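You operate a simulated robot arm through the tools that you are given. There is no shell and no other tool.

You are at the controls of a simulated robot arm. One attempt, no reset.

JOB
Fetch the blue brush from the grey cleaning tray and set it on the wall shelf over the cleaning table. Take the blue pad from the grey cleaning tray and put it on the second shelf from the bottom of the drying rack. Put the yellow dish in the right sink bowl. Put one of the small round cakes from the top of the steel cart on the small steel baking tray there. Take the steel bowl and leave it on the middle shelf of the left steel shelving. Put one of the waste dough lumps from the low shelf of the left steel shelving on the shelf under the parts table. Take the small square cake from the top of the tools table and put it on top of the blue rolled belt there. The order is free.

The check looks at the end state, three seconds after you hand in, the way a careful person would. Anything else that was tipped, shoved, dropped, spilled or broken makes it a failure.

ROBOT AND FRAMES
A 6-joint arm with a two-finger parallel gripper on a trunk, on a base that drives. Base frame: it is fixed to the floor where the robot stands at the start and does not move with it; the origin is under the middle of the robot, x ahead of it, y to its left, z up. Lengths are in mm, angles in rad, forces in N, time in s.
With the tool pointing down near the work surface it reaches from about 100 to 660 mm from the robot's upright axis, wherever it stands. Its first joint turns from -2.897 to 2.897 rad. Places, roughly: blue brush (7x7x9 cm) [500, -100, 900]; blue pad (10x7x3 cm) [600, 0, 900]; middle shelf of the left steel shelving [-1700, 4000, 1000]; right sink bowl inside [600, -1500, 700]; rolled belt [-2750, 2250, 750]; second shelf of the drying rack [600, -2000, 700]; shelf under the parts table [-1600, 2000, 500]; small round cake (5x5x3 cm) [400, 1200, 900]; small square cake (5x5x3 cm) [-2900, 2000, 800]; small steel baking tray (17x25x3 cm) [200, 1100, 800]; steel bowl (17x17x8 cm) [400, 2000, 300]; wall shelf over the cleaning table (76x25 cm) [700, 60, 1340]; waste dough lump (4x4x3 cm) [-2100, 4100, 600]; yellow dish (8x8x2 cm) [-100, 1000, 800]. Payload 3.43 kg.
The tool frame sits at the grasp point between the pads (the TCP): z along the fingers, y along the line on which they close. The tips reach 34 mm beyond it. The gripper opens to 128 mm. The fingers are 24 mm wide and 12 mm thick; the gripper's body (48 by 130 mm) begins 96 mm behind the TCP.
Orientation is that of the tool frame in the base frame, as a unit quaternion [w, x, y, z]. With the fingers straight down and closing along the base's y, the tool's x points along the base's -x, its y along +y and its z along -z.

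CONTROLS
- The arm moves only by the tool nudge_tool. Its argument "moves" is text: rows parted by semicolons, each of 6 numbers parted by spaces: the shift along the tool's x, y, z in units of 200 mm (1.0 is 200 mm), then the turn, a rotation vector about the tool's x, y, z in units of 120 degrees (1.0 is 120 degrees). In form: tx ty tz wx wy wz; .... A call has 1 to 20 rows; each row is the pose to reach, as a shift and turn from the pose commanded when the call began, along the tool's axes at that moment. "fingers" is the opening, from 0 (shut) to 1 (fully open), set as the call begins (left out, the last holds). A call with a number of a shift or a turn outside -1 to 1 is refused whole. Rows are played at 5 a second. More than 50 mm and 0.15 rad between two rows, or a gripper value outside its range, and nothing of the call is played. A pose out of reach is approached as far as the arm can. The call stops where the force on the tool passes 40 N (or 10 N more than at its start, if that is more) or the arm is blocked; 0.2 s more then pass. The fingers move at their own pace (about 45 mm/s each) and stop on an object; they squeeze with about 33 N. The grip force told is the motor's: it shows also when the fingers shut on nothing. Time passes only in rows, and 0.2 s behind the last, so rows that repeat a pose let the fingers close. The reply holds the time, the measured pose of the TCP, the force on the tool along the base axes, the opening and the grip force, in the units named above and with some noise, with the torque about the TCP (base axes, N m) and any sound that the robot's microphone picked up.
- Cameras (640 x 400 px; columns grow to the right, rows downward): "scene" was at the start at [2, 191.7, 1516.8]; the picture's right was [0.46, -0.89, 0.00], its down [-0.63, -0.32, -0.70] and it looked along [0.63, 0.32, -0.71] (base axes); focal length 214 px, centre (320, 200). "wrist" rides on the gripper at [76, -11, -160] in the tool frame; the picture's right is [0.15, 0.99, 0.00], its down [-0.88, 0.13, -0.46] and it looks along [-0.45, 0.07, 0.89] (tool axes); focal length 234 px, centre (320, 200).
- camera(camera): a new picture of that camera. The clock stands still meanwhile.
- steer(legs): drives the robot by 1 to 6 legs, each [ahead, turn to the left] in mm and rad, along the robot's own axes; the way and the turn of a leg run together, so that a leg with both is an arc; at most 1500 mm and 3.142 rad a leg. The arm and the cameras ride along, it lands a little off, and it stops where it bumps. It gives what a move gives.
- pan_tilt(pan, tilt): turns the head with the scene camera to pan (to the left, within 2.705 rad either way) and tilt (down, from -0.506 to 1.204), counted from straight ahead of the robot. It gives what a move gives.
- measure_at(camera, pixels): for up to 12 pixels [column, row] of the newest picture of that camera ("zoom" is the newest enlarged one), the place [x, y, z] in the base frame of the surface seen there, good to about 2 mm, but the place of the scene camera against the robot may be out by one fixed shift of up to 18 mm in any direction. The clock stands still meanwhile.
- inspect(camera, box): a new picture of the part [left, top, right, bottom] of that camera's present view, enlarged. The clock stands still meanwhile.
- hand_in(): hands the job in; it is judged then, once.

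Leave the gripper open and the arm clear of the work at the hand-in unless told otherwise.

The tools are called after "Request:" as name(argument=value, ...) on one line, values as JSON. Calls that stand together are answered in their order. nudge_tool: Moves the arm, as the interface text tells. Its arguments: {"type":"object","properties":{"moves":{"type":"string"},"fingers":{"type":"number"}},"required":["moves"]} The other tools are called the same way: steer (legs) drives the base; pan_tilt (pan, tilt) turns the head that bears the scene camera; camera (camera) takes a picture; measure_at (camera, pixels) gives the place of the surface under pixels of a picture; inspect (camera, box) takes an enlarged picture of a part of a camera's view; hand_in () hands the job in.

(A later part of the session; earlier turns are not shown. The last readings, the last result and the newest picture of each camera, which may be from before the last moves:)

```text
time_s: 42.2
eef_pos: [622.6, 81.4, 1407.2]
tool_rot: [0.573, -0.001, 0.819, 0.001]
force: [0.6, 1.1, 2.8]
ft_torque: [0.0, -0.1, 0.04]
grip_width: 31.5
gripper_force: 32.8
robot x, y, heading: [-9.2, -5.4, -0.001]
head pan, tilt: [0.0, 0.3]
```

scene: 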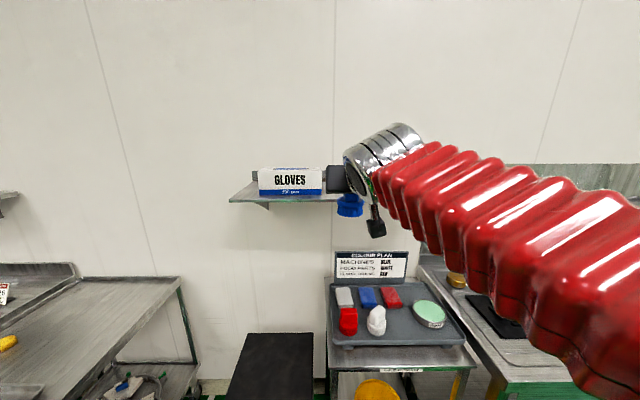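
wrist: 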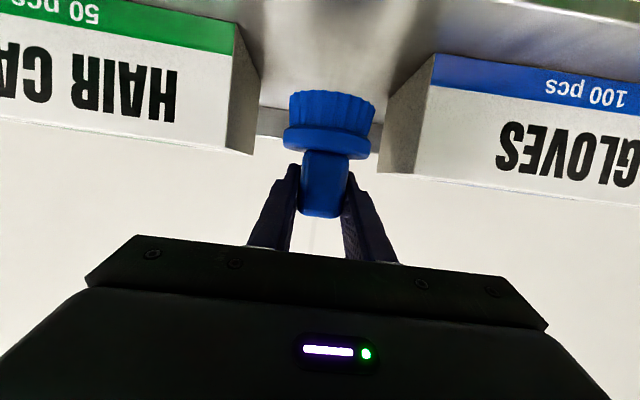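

Contact felt (+2.8 N). I open the fingers and draw straight back along them.

Request:
nudge_tool(moves="0 0 0 0 0 0; 0 0 0 0 0 0; 0 0 0 0 0 0; 0 0 0 0 0 0", fingers=0.48)

Request:
nudge_tool(moves="0 0 -0.12 0 0 0; 0 0 -0.3 0 0 0; 0 0 -0.5 0 0 0; 0 0 -0.7 0 0 0; 0 0 -0.7 0 0 0")

Request:
camera(camera="wrist")

Request:
camera(camera="scene")

```text
time_s: 43.2
eef_pos: [621.9, 81.7, 1407.2]
tool_rot: [0.572, -0.002, 0.82, 0.001]
force: [-0.6, 0.0, -0.3]
ft_torque: [0.0, 0.02, -0.03]
grip_width: 61.4
gripper_force: 0.1
robot x, y, heading: [-8.8, -2.9, -0.005]
head pan, tilt: [0.0, 0.3]
```

```text
time_s: 44.4
eef_pos: [492.2, 81.5, 1456.7]
tool_rot: [0.572, 0.0, 0.821, 0.0]
force: [0.9, 0.0, -0.4]
ft_torque: [0.01, -0.01, 0.03]
grip_width: 61.3
gripper_force: 0.1
robot x, y, heading: [-5.8, -2.0, -0.002]
head pan, tilt: [0.0, 0.3]
```

```text
taken
```

wrist: 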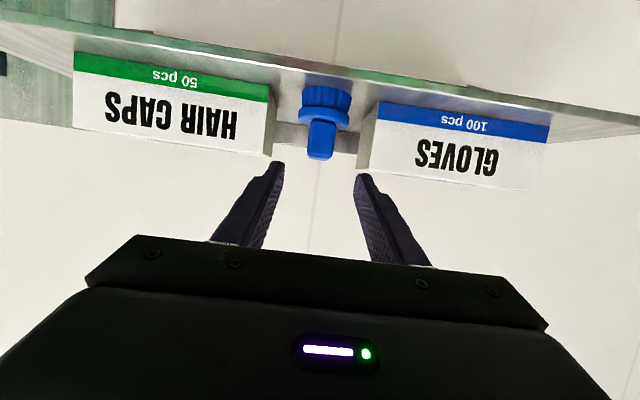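

```text
taken
```

scene: 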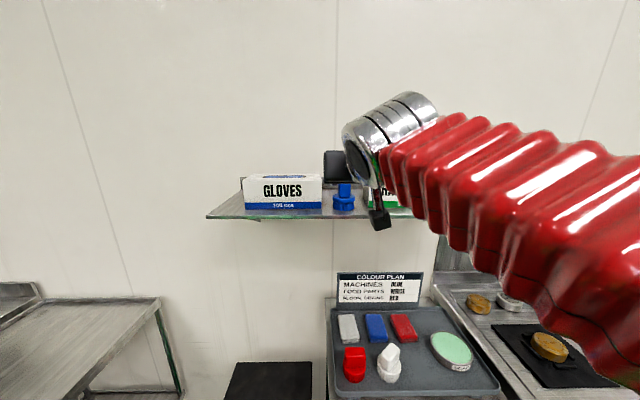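

The brush stands on the shelf between the boxes. Next I look right toward the sinks and drying rack before picking the pad.

Request:
pan_tilt(pan=-1.1, tilt=0.5)

Request:
camera(camera="scene")

```text
time_s: 45.8
eef_pos: [492.8, 81.3, 1455.7]
tool_rot: [0.572, -0.001, 0.821, 0.001]
force: [-0.2, -0.7, -1.1]
ft_torque: [0.06, -0.03, 0.02]
grip_width: 61.2
gripper_force: 0.1
robot x, y, heading: [-9.1, -9.9, 0.001]
head pan, tilt: [-1.1, 0.499]
```

```text
taken
```

scene: 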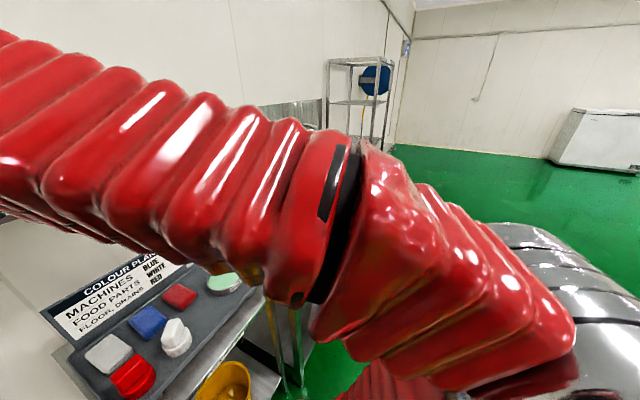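

The arm blocks much, but the rack shows at columns 325-395. I zoom there.

Request:
inspect(camera="scene", box=[310, 40, 430, 160])

Request:
measure_at(camera="scene", pixels=[[345, 62], [345, 101], [355, 103], [330, 65], [383, 110]])

```text
3.33 times, centred on (370, 100) of scene
```

zoom: 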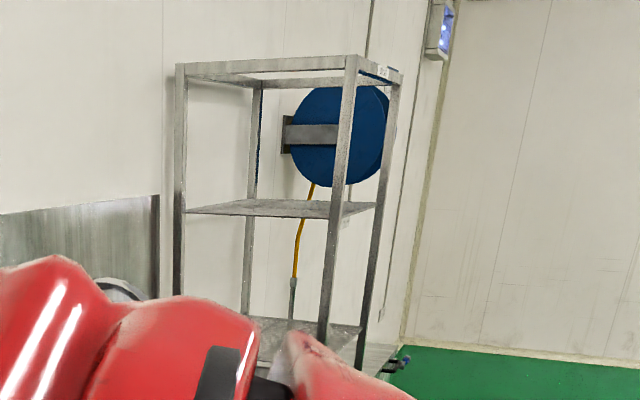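

```text
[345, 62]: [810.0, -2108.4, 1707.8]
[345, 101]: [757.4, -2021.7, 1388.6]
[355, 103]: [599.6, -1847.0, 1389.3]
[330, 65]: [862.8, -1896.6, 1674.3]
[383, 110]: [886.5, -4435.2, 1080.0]
```

The rack has shelves roughly every 350 mm, so the pad should be gripped with a mild forward tilt (about 30°), clear of the white brush. I lower the arm in front of the shelf first.

Request:
nudge_tool(moves="0.15 -0.1 -0.05 0 0 0; 0.33 -0.2 -0.02 0 0 0; 0.53 -0.3 0 0 0 0; 0.73 -0.4 0.02 0 0 0; 0.93 -0.5 0.028 0 0 0; 0.948 -0.6 0.028 0 0 0; 0.948 -0.6 0.028 0 0 0")

Request:
nudge_tool(moves="0.1 0 0.03 0 0.064 0; 0.25 0 0.08 0 0.128 0; 0.4 0 0.14 0 0.191 0; 0.55 0 0.2 0 0.255 0; 0.7 0 0.26 0 0.318 0; 0.7 0 0.26 0 0.334 0; 0.7 0 0.26 0 0.334 0")

Request:
camera(camera="wrist")

```text
time_s: 47.4
eef_pos: [430.0, -40.0, 1276.6]
tool_rot: [0.573, -0.002, 0.82, 0.002]
force: [-0.3, -0.5, -0.3]
ft_torque: [0.02, 0.01, 0.0]
grip_width: 61.3
gripper_force: 0.1
robot x, y, heading: [-8.5, -5.0, -0.002]
head pan, tilt: [-1.1, 0.499]
```

```text
time_s: 49.0
eef_pos: [431.8, -39.9, 1125.2]
tool_rot: [0.256, -0.001, 0.967, 0.001]
force: [-0.7, 0.2, -0.4]
ft_torque: [-0.02, 0.0, -0.01]
grip_width: 61.5
gripper_force: 0.2
robot x, y, heading: [-8.3, -4.2, 0.001]
head pan, tilt: [-1.1, 0.499]
```

```text
taken
```

wrist: 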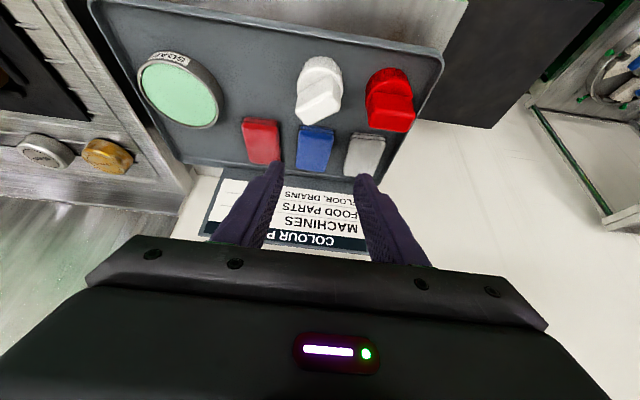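

The blue pad is plain at (315,150). I zoom and measure it and its neighbours.

Request:
inspect(camera="wrist", box=[230, 40, 410, 190])

```text
2.67 times, centred on (320, 115) of wrist
```

zoom: 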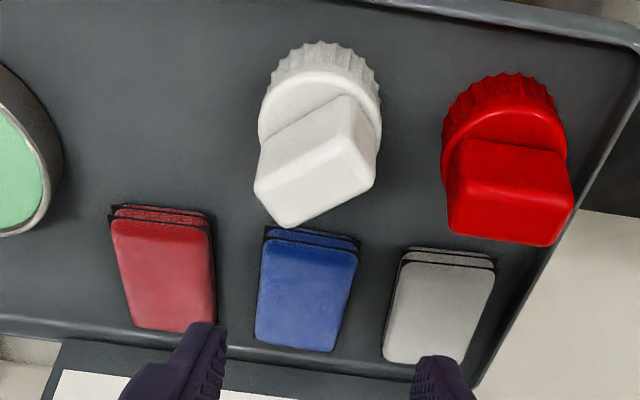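

I measure blue pad edges, neighbour pad edges and white handle.

Request:
measure_at(camera="zoom", pixels=[[272, 245], [352, 256], [262, 330], [330, 343], [305, 290], [262, 290], [345, 297], [212, 300], [386, 310], [300, 225], [330, 205], [290, 222]])

```text
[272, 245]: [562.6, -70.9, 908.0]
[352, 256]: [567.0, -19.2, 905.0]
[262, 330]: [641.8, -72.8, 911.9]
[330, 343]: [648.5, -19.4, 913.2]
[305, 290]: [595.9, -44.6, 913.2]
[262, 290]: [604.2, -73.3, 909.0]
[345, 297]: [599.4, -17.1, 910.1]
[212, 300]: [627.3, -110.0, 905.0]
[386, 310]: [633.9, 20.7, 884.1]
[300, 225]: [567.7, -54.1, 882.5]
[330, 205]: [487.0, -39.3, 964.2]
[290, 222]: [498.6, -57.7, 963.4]
```

The pad centre is about (605,-45.5), 62-65 mm wide, with about 34 mm free on each side. I open to 88 mm and go to 100 mm short of the grasp.

Request:
nudge_tool(moves="-0.05 -0.01 0.2 0 0 0; -0.1 -0.02 0.4 0 0 0; -0.16 -0.028 0.6 0 0 0; -0.2125 -0.028 0.796 0 0 0; -0.2125 -0.028 0.796 0 0 0", fingers=0.69)

Request:
camera(camera="wrist")

```text
time_s: 50.1
eef_pos: [546.3, -44.7, 1007.1]
tool_rot: [0.257, -0.001, 0.966, 0.0]
force: [0.3, 0.4, -0.5]
ft_torque: [0.0, -0.01, 0.0]
grip_width: 88.3
gripper_force: 0.1
robot x, y, heading: [-5.0, -5.5, -0.0]
head pan, tilt: [-1.1, 0.499]
```

```text
taken
```

wrist: 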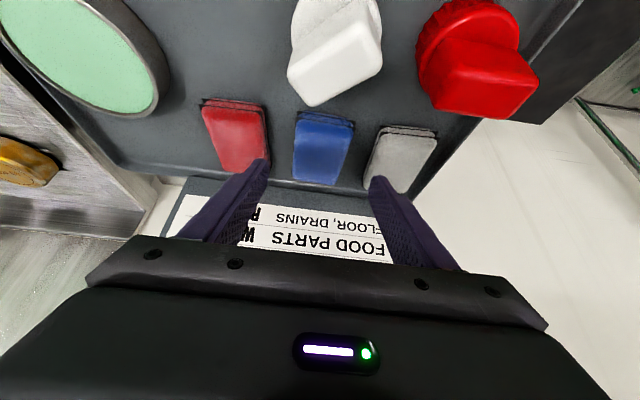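

Well centred. I descend 95 mm along the fingers, then check.

Request:
nudge_tool(moves="0 -0.004 0.2 0 0 0; 0 -0.004 0.36 0 0 0; 0 -0.004 0.475 0 0 0; 0 -0.004 0.475 0 0 0")

Request:
camera(camera="wrist")

```text
time_s: 51.1
eef_pos: [593.0, -45.4, 926.0]
tool_rot: [0.257, 0.0, 0.966, 0.0]
force: [0.1, -0.4, 0.1]
ft_torque: [-0.01, -0.05, 0.01]
grip_width: 88.0
gripper_force: 0.0
robot x, y, heading: [-9.4, -4.7, -0.004]
head pan, tilt: [-1.1, 0.499]
```

```text
taken
```

wrist: 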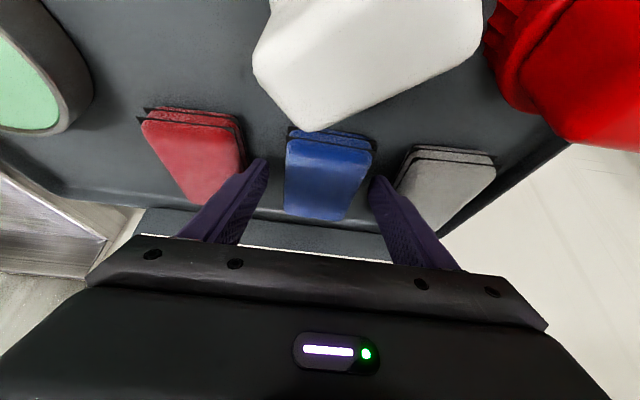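

The fingers flank the pad. Down another 5 mm, then close.

Request:
nudge_tool(moves="-0.01 0 0.02 0 0 0; -0.01 0 0.031 0 0 0; -0.01 0 0.031 0 0 0")

Request:
nudge_tool(moves="0 0 0 0 0 0; 0 0 0 0 0 0; 0 0 0 0 0 0; 0 0 0 0 0 0; 0 0 0 0 0 0; 0 0 0 0 0 0", fingers=0)

Request:
camera(camera="wrist")

```text
time_s: 52.0
eef_pos: [598.7, -45.7, 921.6]
tool_rot: [0.256, 0.0, 0.967, 0.0]
force: [-1.1, 0.2, 0.1]
ft_torque: [-0.03, -0.02, -0.03]
grip_width: 88.3
gripper_force: 0.0
robot x, y, heading: [-5.9, -7.9, -0.004]
head pan, tilt: [-1.1, 0.499]
```

```text
time_s: 53.4
eef_pos: [599.4, -46.0, 921.4]
tool_rot: [0.257, -0.002, 0.966, 0.001]
force: [-0.8, -0.5, 0.3]
ft_torque: [0.02, 0.04, -0.04]
grip_width: 63.3
gripper_force: 33.2
robot x, y, heading: [-7.4, -0.7, 0.004]
head pan, tilt: [-1.1, 0.499]
```

```text
taken
```

wrist: 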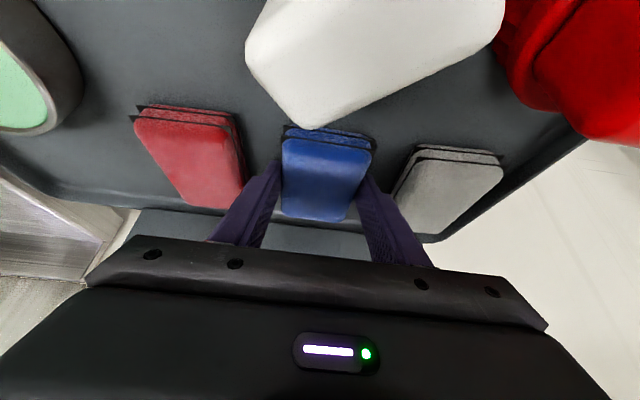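

Gripped at 63.3 mm. I lift 120 mm straight up, then pull back 170 mm.

Request:
nudge_tool(moves="-0.05 0 -0.087 0 0 0; -0.15 0 -0.26 0 0 0; -0.25 0 -0.435 0 0 0; -0.297 0 -0.521 0 0 0; -0.12 0 -0.62 0 0 0; 0.08 0 -0.735 0 0 0; 0.27 0 -0.845 0 0 0; 0.442 0 -0.942 0 0 0; 0.442 0 -0.942 0 0 0")

Request:
camera(camera="wrist")

Request:
camera(camera="scene")

```text
time_s: 55.4
eef_pos: [427.0, -47.3, 1041.6]
tool_rot: [0.256, -0.001, 0.967, 0.0]
force: [0.2, 0.0, -0.2]
ft_torque: [0.0, 0.01, 0.01]
grip_width: 63.0
gripper_force: 33.0
robot x, y, heading: [-5.6, -6.9, -0.003]
head pan, tilt: [-1.1, 0.499]
```

```text
taken
```

wrist: 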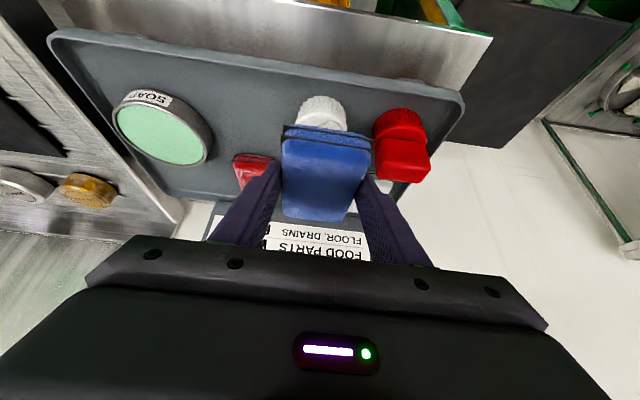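

```text
taken
```

scene: 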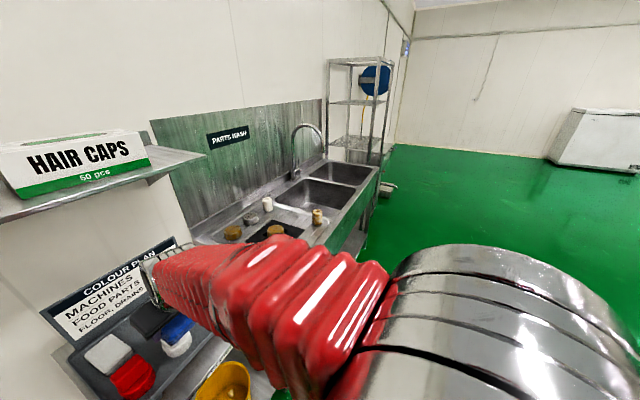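

The pad is held. I see the two sink bowls at (335,195) and (350,172) and the rack beyond. I measure the sink front edge, bowls and rack for the drive.

Request:
measure_at(camera="scene", pixels=[[320, 240], [375, 172], [300, 195], [345, 180], [330, 195], [352, 170], [385, 188], [345, 137], [352, 145], [388, 100], [334, 130], [340, 215]])

Request:
inspect(camera="scene", box=[270, 40, 430, 240])

```text
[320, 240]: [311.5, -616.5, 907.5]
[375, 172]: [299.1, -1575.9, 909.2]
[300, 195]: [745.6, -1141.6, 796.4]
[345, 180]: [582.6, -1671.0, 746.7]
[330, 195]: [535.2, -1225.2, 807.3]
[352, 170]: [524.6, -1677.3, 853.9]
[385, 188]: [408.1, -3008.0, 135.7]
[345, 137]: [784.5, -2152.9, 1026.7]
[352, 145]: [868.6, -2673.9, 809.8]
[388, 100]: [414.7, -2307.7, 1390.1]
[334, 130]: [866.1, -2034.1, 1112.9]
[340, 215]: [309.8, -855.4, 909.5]
```

```text
2.00 times, centred on (350, 140) of scene
```

zoom: 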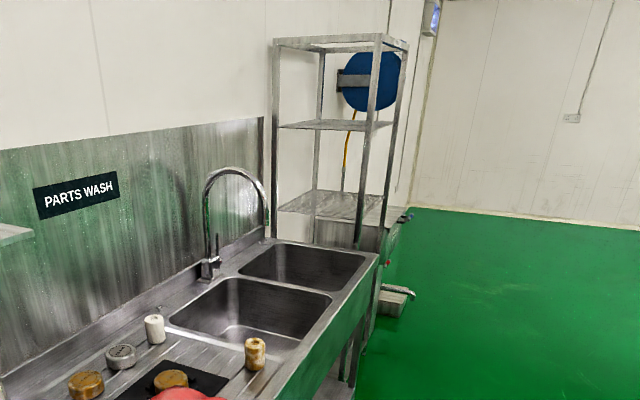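

The sink front edge is at x≈315 and the rack front near x≈415, y about -1850 to -2310. I back off 200 mm, turn right, drive down the row, and turn to face the rack.

Request:
steer(legs=[[-200, 0], [0, -1.571], [1000, 0], [1060, 0], [0, 1.571]])

Request:
pan_tilt(pan=0.0, tilt=0.5)

Request:
camera(camera="scene")

Request:
camera(camera="wrist")

```text
time_s: 81.2
eef_pos: [265.1, -2071.5, 1042.4]
tool_rot: [0.256, -0.014, 0.967, 0.004]
force: [-0.1, 0.2, 0.0]
ft_torque: [-0.03, 0.04, 0.0]
grip_width: 62.8
gripper_force: 32.8
robot x, y, heading: [-173.3, -2065.7, 0.017]
head pan, tilt: [-1.1, 0.499]
stopped in leg 5: the robot was blocked; the commanded pose is now the measured one
```

```text
time_s: 82.5
eef_pos: [264.8, -2070.8, 1042.9]
tool_rot: [0.257, -0.014, 0.966, 0.004]
force: [0.0, 0.1, -0.7]
ft_torque: [0.02, 0.0, 0.01]
grip_width: 62.9
gripper_force: 33.1
robot x, y, heading: [-169.6, -2062.2, 0.011]
head pan, tilt: [0.0, 0.499]
```

```text
taken
```

scene: 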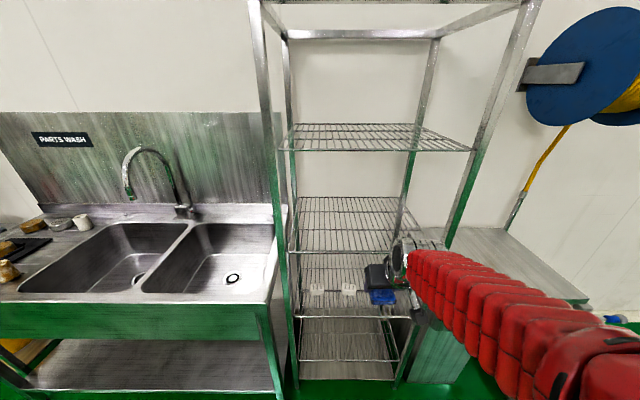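

```text
taken
```

wrist: 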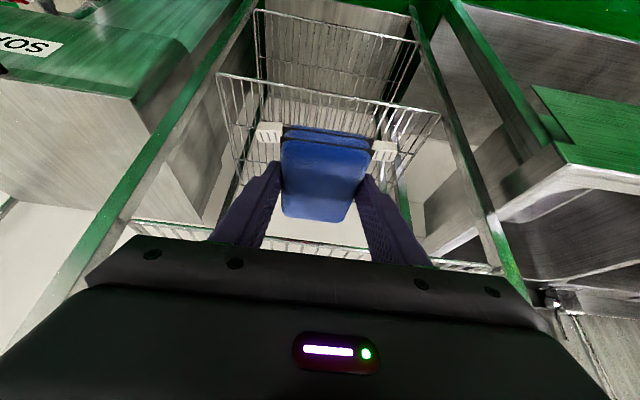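

The last turn stopped just short, blocked by something, though no force shows. I look around: zoom on the rack and look right and down.

Request:
inspect(camera="scene", box=[250, 110, 490, 390])

Request:
measure_at(camera="scene", pixels=[[380, 140], [350, 150], [350, 215], [350, 253], [345, 275], [350, 315], [350, 345], [340, 372], [317, 288], [348, 288], [290, 310], [437, 190]])

Request:
pan_tilt(pan=-1.4, tilt=1.0)

Request:
camera(camera="scene")

```text
1.43 times, centred on (370, 250) of scene
```

zoom: 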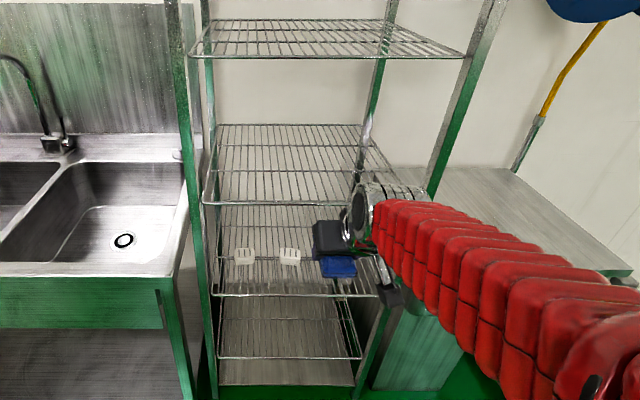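

```text
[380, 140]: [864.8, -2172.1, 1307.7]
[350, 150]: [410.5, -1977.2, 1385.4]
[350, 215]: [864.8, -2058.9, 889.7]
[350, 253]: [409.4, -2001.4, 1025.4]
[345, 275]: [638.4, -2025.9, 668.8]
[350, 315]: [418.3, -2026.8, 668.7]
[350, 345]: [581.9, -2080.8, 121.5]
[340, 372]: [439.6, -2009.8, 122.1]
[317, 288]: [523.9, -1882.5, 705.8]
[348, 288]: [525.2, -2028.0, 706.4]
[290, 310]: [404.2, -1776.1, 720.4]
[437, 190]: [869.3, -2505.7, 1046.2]
```

```text
time_s: 84.0
eef_pos: [265.2, -2071.3, 1042.4]
tool_rot: [0.257, -0.015, 0.966, 0.004]
force: [-0.2, 0.4, -1.6]
ft_torque: [0.01, -0.01, 0.0]
grip_width: 62.8
gripper_force: 32.9
robot x, y, heading: [-167.6, -2064.7, 0.014]
head pan, tilt: [-1.4, 1.0]
```

```text
taken
```

scene: 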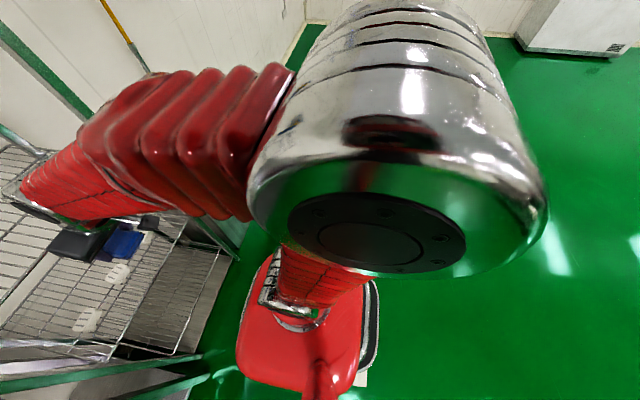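

The base stands clear, nothing appears touched. The second shelf seems at z≈660 with two small white things on it. I check these with the wrist camera.

Request:
inspect(camera="wrist", box=[180, 0, 460, 190])

Request:
measure_at(camera="wrist", pixels=[[268, 125], [384, 145], [268, 138], [384, 158], [330, 88], [225, 75], [440, 115], [335, 18], [256, 12], [415, 38], [390, 175], [430, 180]])

```text
2.11 times, centred on (320, 95) of wrist
```

zoom: 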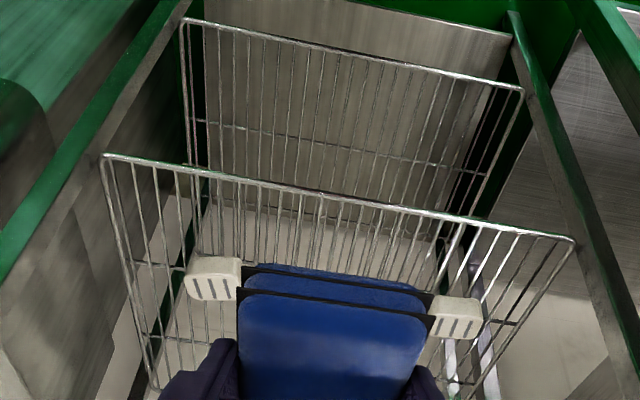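

```text
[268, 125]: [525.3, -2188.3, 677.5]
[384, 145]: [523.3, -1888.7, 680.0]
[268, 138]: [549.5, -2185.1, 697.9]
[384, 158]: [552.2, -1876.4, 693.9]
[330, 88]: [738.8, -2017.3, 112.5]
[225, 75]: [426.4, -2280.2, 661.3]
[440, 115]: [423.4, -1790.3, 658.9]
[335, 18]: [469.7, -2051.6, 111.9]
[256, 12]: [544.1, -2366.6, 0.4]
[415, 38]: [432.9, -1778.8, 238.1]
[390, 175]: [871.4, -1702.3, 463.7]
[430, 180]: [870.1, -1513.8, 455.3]
```

The white combs sit at y≈-1882, -2028 and -2187 with x from about 523. I plan to lay the pad at about (480,-1955), between and mostly before them. First a nearer look: I lower the arm in front of the rack and shift left.

Request:
nudge_tool(moves="0.099 0.11 0.174 0 0 0; 0.198 0.22 0.348 0 0 0; 0.297 0.33 0.522 0 0 0; 0.396 0.44 0.695 0 0 0; 0.495 0.56 0.869 0 0 0; 0.495 0.56 0.869 0 0 0")

Request:
pan_tilt(pan=-0.2, tilt=0.8)

Request:
camera(camera="scene")

Request:
camera(camera="wrist")

```text
time_s: 85.4
eef_pos: [258.8, -1960.1, 843.2]
tool_rot: [0.253, -0.004, 0.967, 0.004]
force: [1.4, 0.6, 0.4]
ft_torque: [-0.08, 0.13, 0.03]
grip_width: 63.2
gripper_force: 32.7
robot x, y, heading: [-174.3, -2064.1, 0.017]
head pan, tilt: [-1.4, 1.0]
```

```text
time_s: 86.8
eef_pos: [259.4, -1959.4, 843.5]
tool_rot: [0.253, -0.004, 0.967, 0.004]
force: [-0.9, -0.4, -0.5]
ft_torque: [0.0, 0.01, 0.03]
grip_width: 62.9
gripper_force: 32.7
robot x, y, heading: [-169.9, -2064.0, 0.012]
head pan, tilt: [-0.201, 0.799]
```

```text
taken
```

scene: 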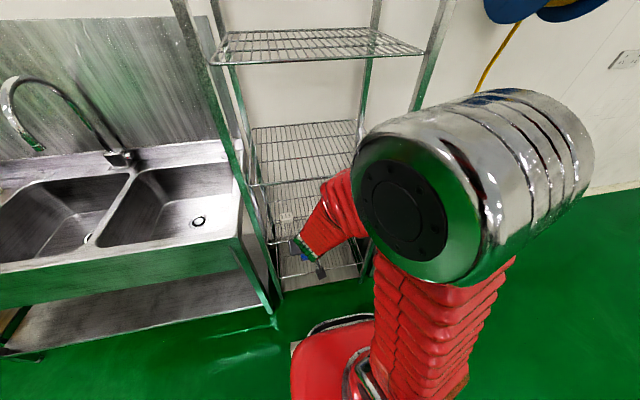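

```text
taken
```

wrist: 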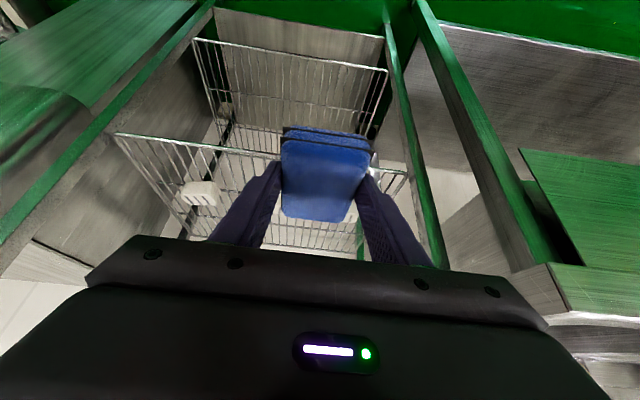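

I zoom on both views to locate the combs better.

Request:
inspect(camera="wrist", box=[160, 110, 440, 270])

Request:
inspect(camera="scene", box=[230, 170, 380, 300])

```text
2.29 times, centred on (300, 190) of wrist
```

zoom: 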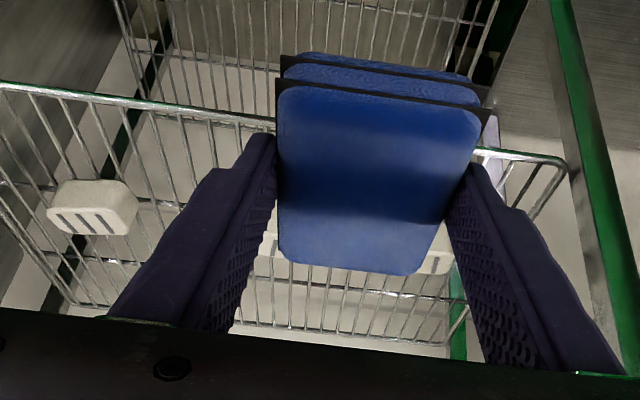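

```text
3.08 times, centred on (305, 235) of scene
```

zoom: 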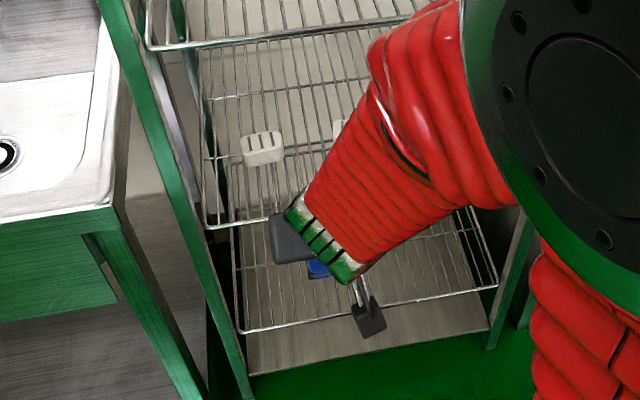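

Three combs: (92,207), one partly at (268,240), one at (435,250). I measure their edges.

Request:
measure_at(camera="zoom", pixels=[[60, 190], [130, 190], [52, 218], [130, 228], [92, 205], [270, 228], [268, 262], [435, 265], [443, 240], [425, 270]])

Request:
measure_at(camera="wrist", pixels=[[118, 135], [200, 145], [405, 175], [390, 174]])

```text
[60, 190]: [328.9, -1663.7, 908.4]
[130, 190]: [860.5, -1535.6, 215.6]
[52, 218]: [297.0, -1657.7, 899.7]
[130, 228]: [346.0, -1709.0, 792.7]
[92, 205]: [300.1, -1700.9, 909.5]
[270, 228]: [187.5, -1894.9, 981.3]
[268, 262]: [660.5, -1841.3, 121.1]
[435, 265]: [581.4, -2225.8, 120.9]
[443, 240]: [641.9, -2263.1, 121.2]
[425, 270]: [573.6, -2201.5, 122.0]
```

```text
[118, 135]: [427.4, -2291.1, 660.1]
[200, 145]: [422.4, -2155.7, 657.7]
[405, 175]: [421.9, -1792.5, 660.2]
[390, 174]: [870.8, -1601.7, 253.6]
```

The newest zoom was the scene one; I redo it with wrist pixels.

Request:
measure_at(camera="wrist", pixels=[[187, 187], [217, 188], [184, 198], [217, 202], [200, 192], [278, 203], [278, 209], [281, 212], [373, 207], [371, 213], [366, 216], [352, 219]])

```text
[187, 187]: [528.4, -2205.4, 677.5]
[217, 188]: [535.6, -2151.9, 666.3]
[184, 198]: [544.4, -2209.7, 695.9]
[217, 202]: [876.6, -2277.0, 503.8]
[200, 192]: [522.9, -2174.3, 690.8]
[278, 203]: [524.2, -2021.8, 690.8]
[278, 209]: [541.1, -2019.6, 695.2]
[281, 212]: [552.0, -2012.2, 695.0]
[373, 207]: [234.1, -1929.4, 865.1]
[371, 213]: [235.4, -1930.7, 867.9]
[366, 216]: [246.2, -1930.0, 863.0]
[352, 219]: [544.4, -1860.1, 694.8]
```

Comb spans: y -2058…-1998 and -1912…-1852, front x≈523. The pad (63 wide) goes at y=-1955 with its far end at x≈523. I move forward to above that place.

Request:
nudge_tool(moves="-0.13 0 0.188 0 0 0; -0.27 0 0.376 0 0 0; -0.4 0 0.563 0 0 0; -0.53 0 0.75 0 0 0; -0.664 0 0.938 0 0 0; -0.664 0 0.938 0 0 0")

Request:
camera(camera="wrist")

Request:
inspect(camera="scene", box=[230, 170, 380, 300])

```text
time_s: 88.2
eef_pos: [470.4, -1952.9, 744.2]
tool_rot: [0.257, -0.015, 0.966, 0.004]
force: [-0.3, 0.6, -0.2]
ft_torque: [0.01, 0.04, 0.0]
grip_width: 62.9
gripper_force: 32.6
robot x, y, heading: [-172.7, -2065.6, 0.019]
head pan, tilt: [-0.201, 0.799]
```

```text
taken
```

wrist: 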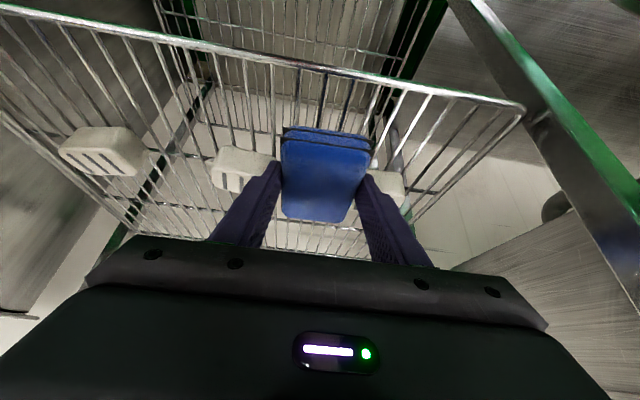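

```text
3.08 times, centred on (305, 235) of scene
```

zoom: 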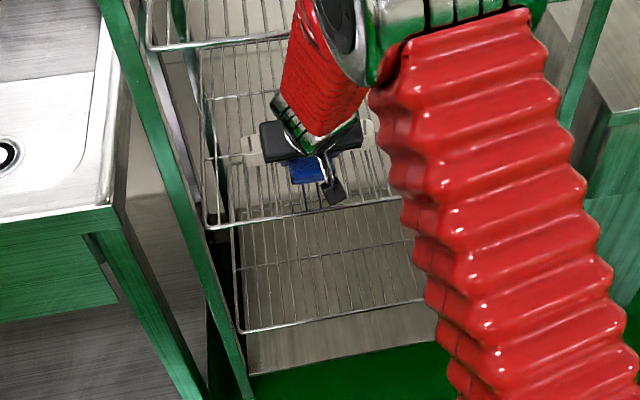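

Pad is above its place. I measure the combs next to it and the pad's front edge from here.

Request:
measure_at(camera="wrist", pixels=[[272, 160], [276, 155], [240, 170], [376, 178], [385, 185], [373, 175], [300, 62], [288, 133], [365, 145], [320, 180], [315, 95]])

```text
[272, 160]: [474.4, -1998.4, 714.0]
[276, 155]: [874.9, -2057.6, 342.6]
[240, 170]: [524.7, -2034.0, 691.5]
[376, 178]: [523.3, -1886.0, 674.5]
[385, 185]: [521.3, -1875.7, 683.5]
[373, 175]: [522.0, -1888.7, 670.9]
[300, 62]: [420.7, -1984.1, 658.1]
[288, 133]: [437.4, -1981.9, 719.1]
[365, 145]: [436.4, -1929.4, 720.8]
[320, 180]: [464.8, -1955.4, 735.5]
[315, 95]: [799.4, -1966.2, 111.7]
```

Clear on both sides. I lower 42 mm, easing back 5 mm.

Request:
nudge_tool(moves="0.045 -0.01 0.06 0 0 0; 0.09 -0.01 0.12 0 0 0; 0.125 -0.01 0.17 0 0 0; 0.125 -0.01 0.17 0 0 0")

Request:
nudge_tool(moves="0.005 0 0.0087 0 0 0; 0.0074 0 0.013 0 0 0; 0.0074 0 0.013 0 0 0")

```text
time_s: 89.2
eef_pos: [465.4, -1956.3, 703.7]
tool_rot: [0.257, -0.015, 0.966, 0.004]
force: [1.1, 0.1, -0.2]
ft_torque: [-0.02, 0.04, 0.01]
grip_width: 62.9
gripper_force: 32.5
robot x, y, heading: [-169.4, -2064.8, 0.011]
head pan, tilt: [-0.201, 0.799]
```

```text
time_s: 90.0
eef_pos: [466.7, -1956.2, 700.9]
tool_rot: [0.257, -0.014, 0.966, 0.003]
force: [-0.1, 0.8, -0.3]
ft_torque: [-0.01, 0.03, 0.03]
grip_width: 63.2
gripper_force: 33.2
robot x, y, heading: [-168.6, -2064.4, 0.012]
head pan, tilt: [-0.201, 0.799]
```

Request:
nudge_tool(moves="0.005 0 0.0087 0 0 0; 0.005 0 0.0087 0 0 0")

Request:
nudge_tool(moves="0.0025 0 0.0043 0 0 0; 0.0025 0 0.0043 0 0 0")

Request:
camera(camera="wrist")

```text
time_s: 90.6
eef_pos: [466.6, -1956.2, 699.1]
tool_rot: [0.258, -0.014, 0.966, 0.004]
force: [-0.2, 0.7, 0.7]
ft_torque: [0.06, -0.11, 0.02]
grip_width: 63.1
gripper_force: 33.4
robot x, y, heading: [-171.7, -2063.2, 0.016]
head pan, tilt: [-0.201, 0.799]
```

```text
time_s: 91.2
eef_pos: [466.3, -1955.7, 699.1]
tool_rot: [0.258, -0.014, 0.966, 0.004]
force: [-3.0, -2.4, 12.1]
ft_torque: [0.03, 0.01, -0.02]
grip_width: 62.9
gripper_force: 33.1
robot x, y, heading: [-173.0, -2063.7, 0.017]
head pan, tilt: [-0.201, 0.799]
```

```text
taken
```

wrist: 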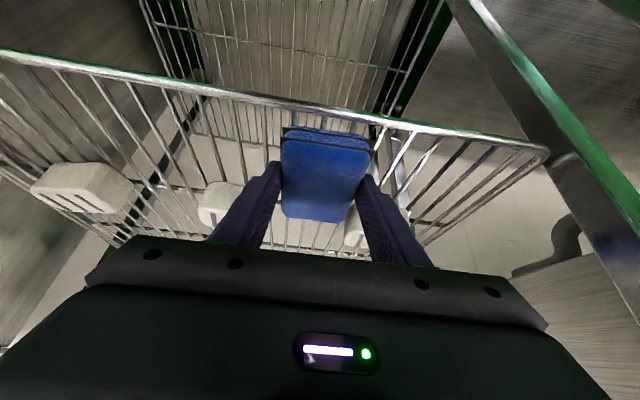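

The pad rests on the wires (12 N). I ease 1 mm, open to 82 mm, then withdraw back along the fingers.

Request:
nudge_tool(moves="-0.0025 0 -0.0043 0 0 0; -0.0025 0 -0.0043 0 0 0; -0.0025 0 -0.0043 0 0 0; -0.0025 0 -0.0043 0 0 0", fingers=0.64)

Request:
nudge_tool(moves="0 0 -0.15 0 0 0; 0 0 -0.35 0 0 0; 0 0 -0.55 0 0 0; 0 0 -0.75 0 0 0; 0 0 -0.95 0 0 0; 0 0 -0.95 0 0 0")

Request:
camera(camera="wrist")

Request:
inspect(camera="scene", box=[230, 170, 380, 300])

```text
time_s: 92.2
eef_pos: [466.2, -1955.5, 697.4]
tool_rot: [0.256, -0.014, 0.967, 0.004]
force: [-0.2, 1.5, -0.1]
ft_torque: [-0.02, -0.01, -0.02]
grip_width: 81.8
gripper_force: 0.1
robot x, y, heading: [-170.2, -2062.8, 0.02]
head pan, tilt: [-0.201, 0.799]
```

```text
time_s: 93.6
eef_pos: [370.6, -1956.3, 861.5]
tool_rot: [0.256, -0.014, 0.967, 0.004]
force: [0.3, 0.0, -0.1]
ft_torque: [0.01, 0.0, 0.01]
grip_width: 82.0
gripper_force: 0.0
robot x, y, heading: [-172.1, -2063.4, 0.019]
head pan, tilt: [-0.201, 0.799]
```

```text
taken
```

wrist: 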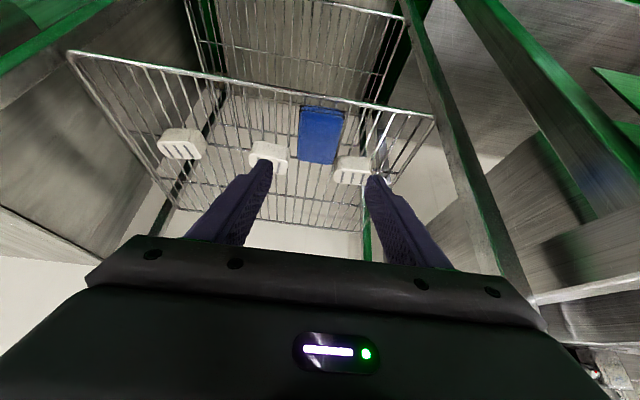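

```text
3.08 times, centred on (305, 235) of scene
```

zoom: 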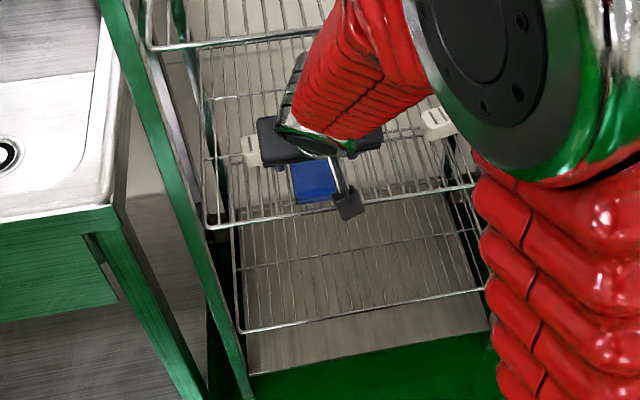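

The pad lies flat in place. I retract the arm back and up and bring the tool vertical.

Request:
nudge_tool(moves="0.09 0 -0.19 0 0 0; 0.16 0 -0.39 0 0.05 0; 0.2 0 -0.57 0 0.1 0; 0.18 0 -0.76 0 0.15 0; 0.153 0 -0.94 0 0.2 0; 0.153 0 -0.9475 0 0.245 0; 0.153 0 -0.9475 0 0.245 0")

Request:
pan_tilt(pan=0.5, tilt=0.6)

Request:
camera(camera="scene")

```text
time_s: 95.2
eef_pos: [249.5, -1962.1, 1012.4]
tool_rot: [0.003, -0.016, 1.0, 0.0]
force: [-0.3, -1.0, 0.7]
ft_torque: [-0.01, 0.01, 0.0]
grip_width: 81.9
gripper_force: 0.1
robot x, y, heading: [-169.8, -2062.0, 0.019]
head pan, tilt: [-0.201, 0.799]
```

```text
time_s: 96.3
eef_pos: [248.4, -1962.8, 1012.0]
tool_rot: [0.003, -0.015, 1.0, 0.0]
force: [0.6, 0.9, -1.0]
ft_torque: [-0.05, -0.03, -0.02]
grip_width: 81.7
gripper_force: 0.1
robot x, y, heading: [-171.3, -2064.9, 0.016]
head pan, tilt: [0.499, 0.6]
```

```text
taken
```

scene: 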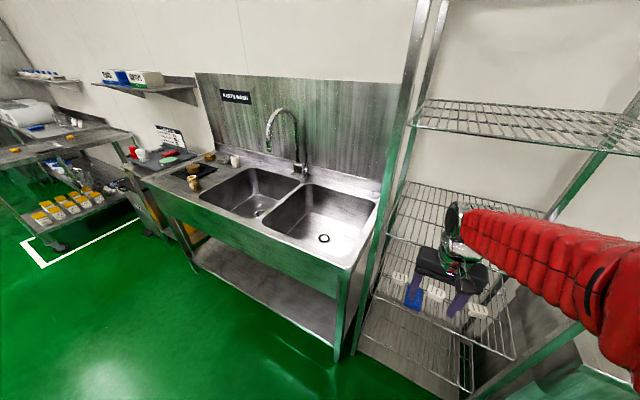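

A clear view of the sinks. I measure the right bowl's rim corners and floor for later.

Request:
measure_at(camera="scene", pixels=[[308, 185], [375, 201], [262, 228], [347, 268], [300, 220], [325, 225], [340, 245], [310, 240], [250, 240], [345, 275], [295, 205]])

```text
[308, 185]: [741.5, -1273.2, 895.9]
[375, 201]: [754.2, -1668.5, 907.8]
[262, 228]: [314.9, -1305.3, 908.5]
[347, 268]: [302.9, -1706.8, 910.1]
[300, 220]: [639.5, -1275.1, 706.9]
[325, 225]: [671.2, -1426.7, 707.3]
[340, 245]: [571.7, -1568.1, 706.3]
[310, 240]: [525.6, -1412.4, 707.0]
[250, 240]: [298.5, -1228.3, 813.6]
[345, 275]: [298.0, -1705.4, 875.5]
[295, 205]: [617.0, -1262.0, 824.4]
```

The right bowl spans x≈370-745, y≈-1665 to -1270, floor z≈697. Now to the steel cart: back off, turn left, and drive along +y.

Request:
steer(legs=[[-150, 0], [0, 1.554], [1200, 0], [1000, 0]])

Request:
pan_tilt(pan=-0.3, tilt=0.6)

Request:
camera(camera="scene")

```text
time_s: 117.3
eef_pos: [-358.7, 576.3, 1013.7]
tool_rot: [0.002, -0.702, 0.712, 0.002]
force: [1.3, -0.2, 0.3]
ft_torque: [0.02, 0.04, -0.02]
grip_width: 81.8
gripper_force: 0.1
robot x, y, heading: [-276.6, 152.6, 1.536]
head pan, tilt: [0.499, 0.6]
```

```text
time_s: 118.4
eef_pos: [-358.4, 575.7, 1013.3]
tool_rot: [0.002, -0.702, 0.712, 0.001]
force: [-0.2, 0.3, -0.2]
ft_torque: [0.02, -0.02, 0.01]
grip_width: 81.9
gripper_force: 0.0
robot x, y, heading: [-274.1, 158.4, 1.537]
head pan, tilt: [-0.3, 0.6]
```

```text
taken
```

scene: 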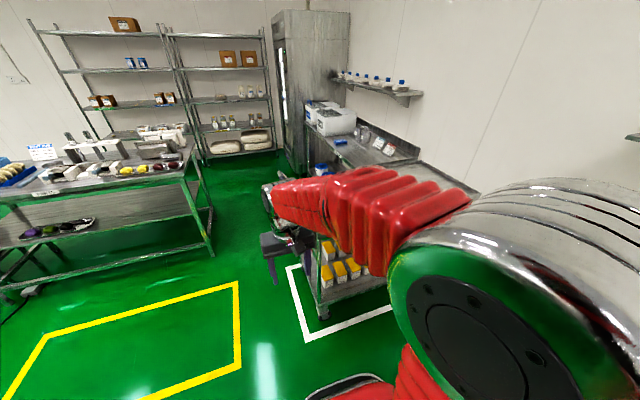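

The cart is hidden behind the arm. From the first picture I work out its near edge at y≈893, x from -214 to 837. I check how far the base's front reaches, by measuring the bumper at (345,380).

Request:
measure_at(camera="scene", pixels=[[345, 376], [345, 384], [330, 385], [320, 310], [300, 270], [350, 250]])

Request:
pan_tilt(pan=0.0, tilt=1.2)

Request:
camera(camera="scene")

```text
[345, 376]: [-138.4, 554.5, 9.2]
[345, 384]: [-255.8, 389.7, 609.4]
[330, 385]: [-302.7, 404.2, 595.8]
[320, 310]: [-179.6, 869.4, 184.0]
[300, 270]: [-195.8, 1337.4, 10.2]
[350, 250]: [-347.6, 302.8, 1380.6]
```

```text
time_s: 119.4
eef_pos: [-358.8, 576.3, 1013.5]
tool_rot: [0.001, -0.702, 0.712, 0.001]
force: [0.0, 0.1, 0.0]
ft_torque: [0.03, -0.04, 0.02]
grip_width: 82.2
gripper_force: 0.1
robot x, y, heading: [-276.0, 151.7, 1.537]
head pan, tilt: [0.0, 1.201]
```

```text
taken
```

scene: 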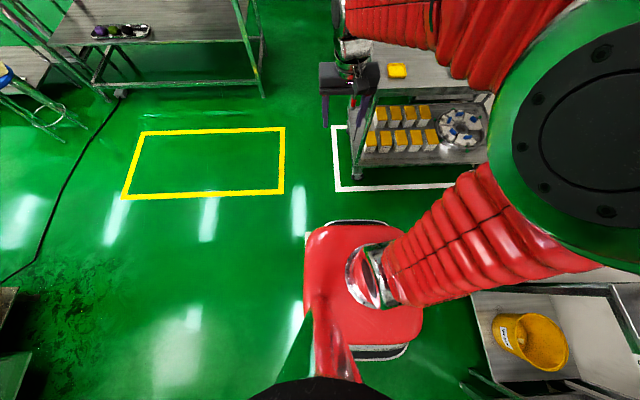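

The base front is about 255 mm ahead of the axis, so I can stand at y≈580. I drive to about (70,500) facing the cart and look before closing in.

Request:
steer(legs=[[0, -0.752], [488, 0], [0, 0.786]])

Request:
pan_tilt(pan=0.25, tilt=0.8)

Request:
camera(camera="scene")

Request:
camera(camera="wrist")

```text
time_s: 124.9
eef_pos: [190.5, 771.0, 1012.7]
tool_rot: [0.003, -0.398, 0.917, 0.001]
force: [1.1, 0.0, -0.7]
ft_torque: [-0.02, -0.01, -0.03]
grip_width: 81.9
gripper_force: 0.1
robot x, y, heading: [-44.3, 408.1, 0.762]
head pan, tilt: [0.0, 1.201]
stopped in leg 2: the robot was blocked; the commanded pose is now the measured one
```

```text
time_s: 125.7
eef_pos: [191.1, 770.5, 1013.4]
tool_rot: [0.003, -0.398, 0.917, 0.001]
force: [-0.2, -0.7, 0.7]
ft_torque: [0.03, 0.0, 0.0]
grip_width: 81.8
gripper_force: 0.0
robot x, y, heading: [-41.1, 407.7, 0.765]
head pan, tilt: [0.25, 0.799]
```

```text
taken
```

scene: 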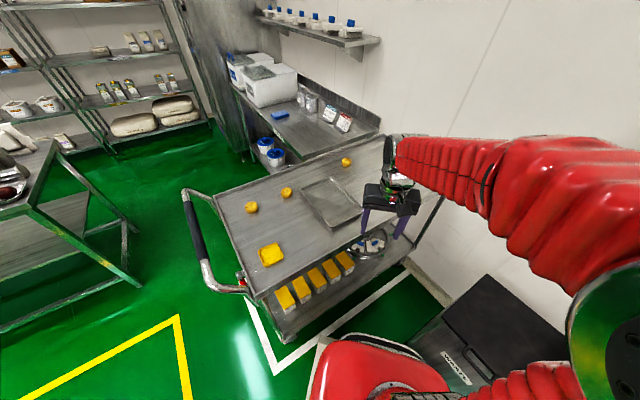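

```text
taken
```

wrist: 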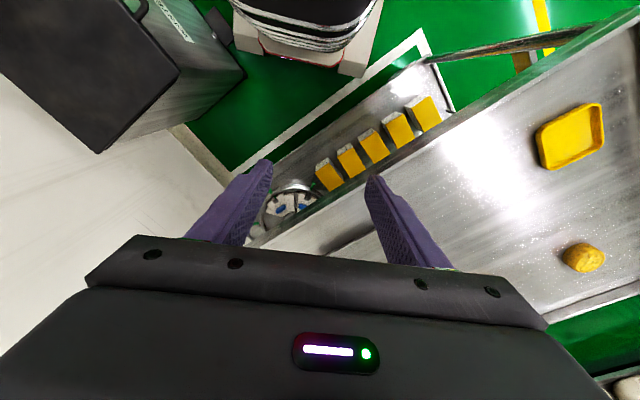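

I was stopped early at (-43,408); the black bin at the right may be the obstacle. I measure the bin corners to see whether it was touched.

Request:
measure_at(camera="scene", pixels=[[489, 277], [410, 343], [560, 340], [440, 330], [420, 350], [340, 345], [270, 255], [250, 207], [286, 192], [346, 161], [330, 205], [285, 345]])

Request:
pan_tilt(pan=-0.3, tilt=1.2)

Request:
camera(camera="scene")

```text
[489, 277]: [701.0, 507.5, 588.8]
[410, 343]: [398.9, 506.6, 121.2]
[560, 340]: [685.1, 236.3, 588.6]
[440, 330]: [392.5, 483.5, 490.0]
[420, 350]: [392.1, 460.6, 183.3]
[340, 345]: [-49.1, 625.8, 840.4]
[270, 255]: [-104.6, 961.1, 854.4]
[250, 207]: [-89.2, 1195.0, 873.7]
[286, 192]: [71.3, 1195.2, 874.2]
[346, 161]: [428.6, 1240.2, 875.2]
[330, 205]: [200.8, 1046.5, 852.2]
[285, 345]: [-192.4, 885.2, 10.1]
```

```text
time_s: 126.7
eef_pos: [191.4, 770.1, 1012.3]
tool_rot: [0.003, -0.397, 0.918, 0.0]
force: [0.2, -0.2, 0.4]
ft_torque: [-0.04, 0.01, 0.01]
grip_width: 81.9
gripper_force: 0.0
robot x, y, heading: [-40.5, 408.6, 0.758]
head pan, tilt: [-0.3, 1.201]
```

```text
taken
```

scene: 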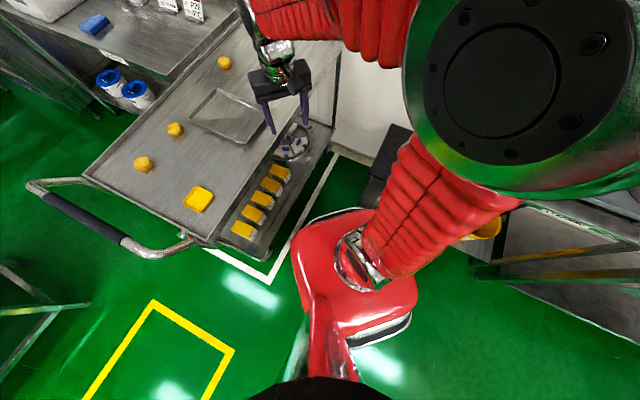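

The base's front right corner is close to the bin (x≥392, y 240-510), so that was the bump; nothing looks displaced. I back off 80 mm, turn left to face the cart and check.

Request:
steer(legs=[[-80, 0], [0, 0.808]])

Request:
pan_tilt(pan=-0.5, tilt=0.9)

Request:
camera(camera="scene")

Request:
camera(camera="wrist")

```text
time_s: 130.9
eef_pos: [-202.7, 770.0, 1013.0]
tool_rot: [-0.002, 0.73, -0.684, -0.001]
force: [-0.2, 0.3, 0.1]
ft_torque: [0.02, 0.0, -0.01]
grip_width: 81.9
gripper_force: 0.2
robot x, y, heading: [-73.1, 353.9, 1.573]
head pan, tilt: [-0.3, 1.201]
```

```text
time_s: 131.7
eef_pos: [-203.0, 770.4, 1014.4]
tool_rot: [-0.002, 0.729, -0.684, -0.001]
force: [-0.1, 0.1, 0.3]
ft_torque: [-0.02, -0.01, -0.02]
grip_width: 81.8
gripper_force: 0.2
robot x, y, heading: [-74.4, 354.7, 1.572]
head pan, tilt: [-0.499, 0.901]
```

```text
taken
```

scene: 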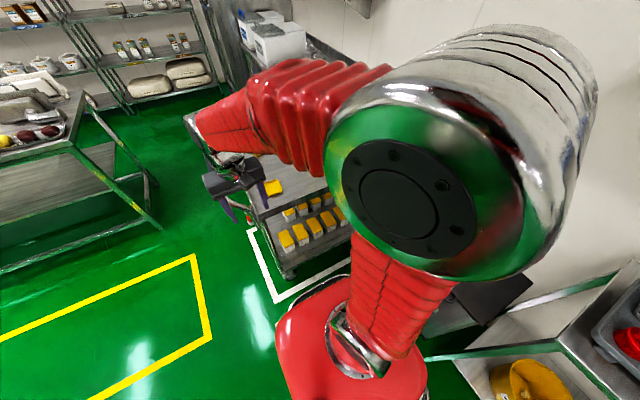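

```text
taken
```

wrist: 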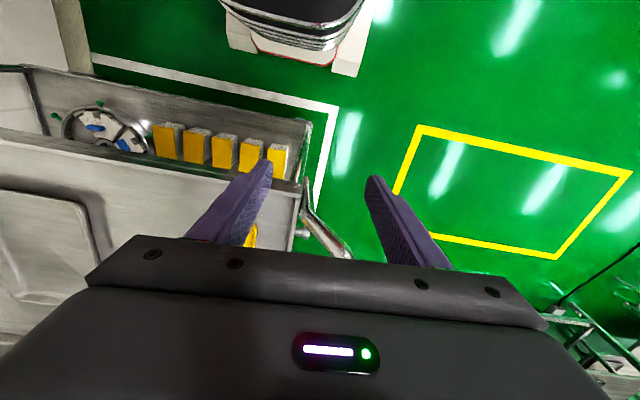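

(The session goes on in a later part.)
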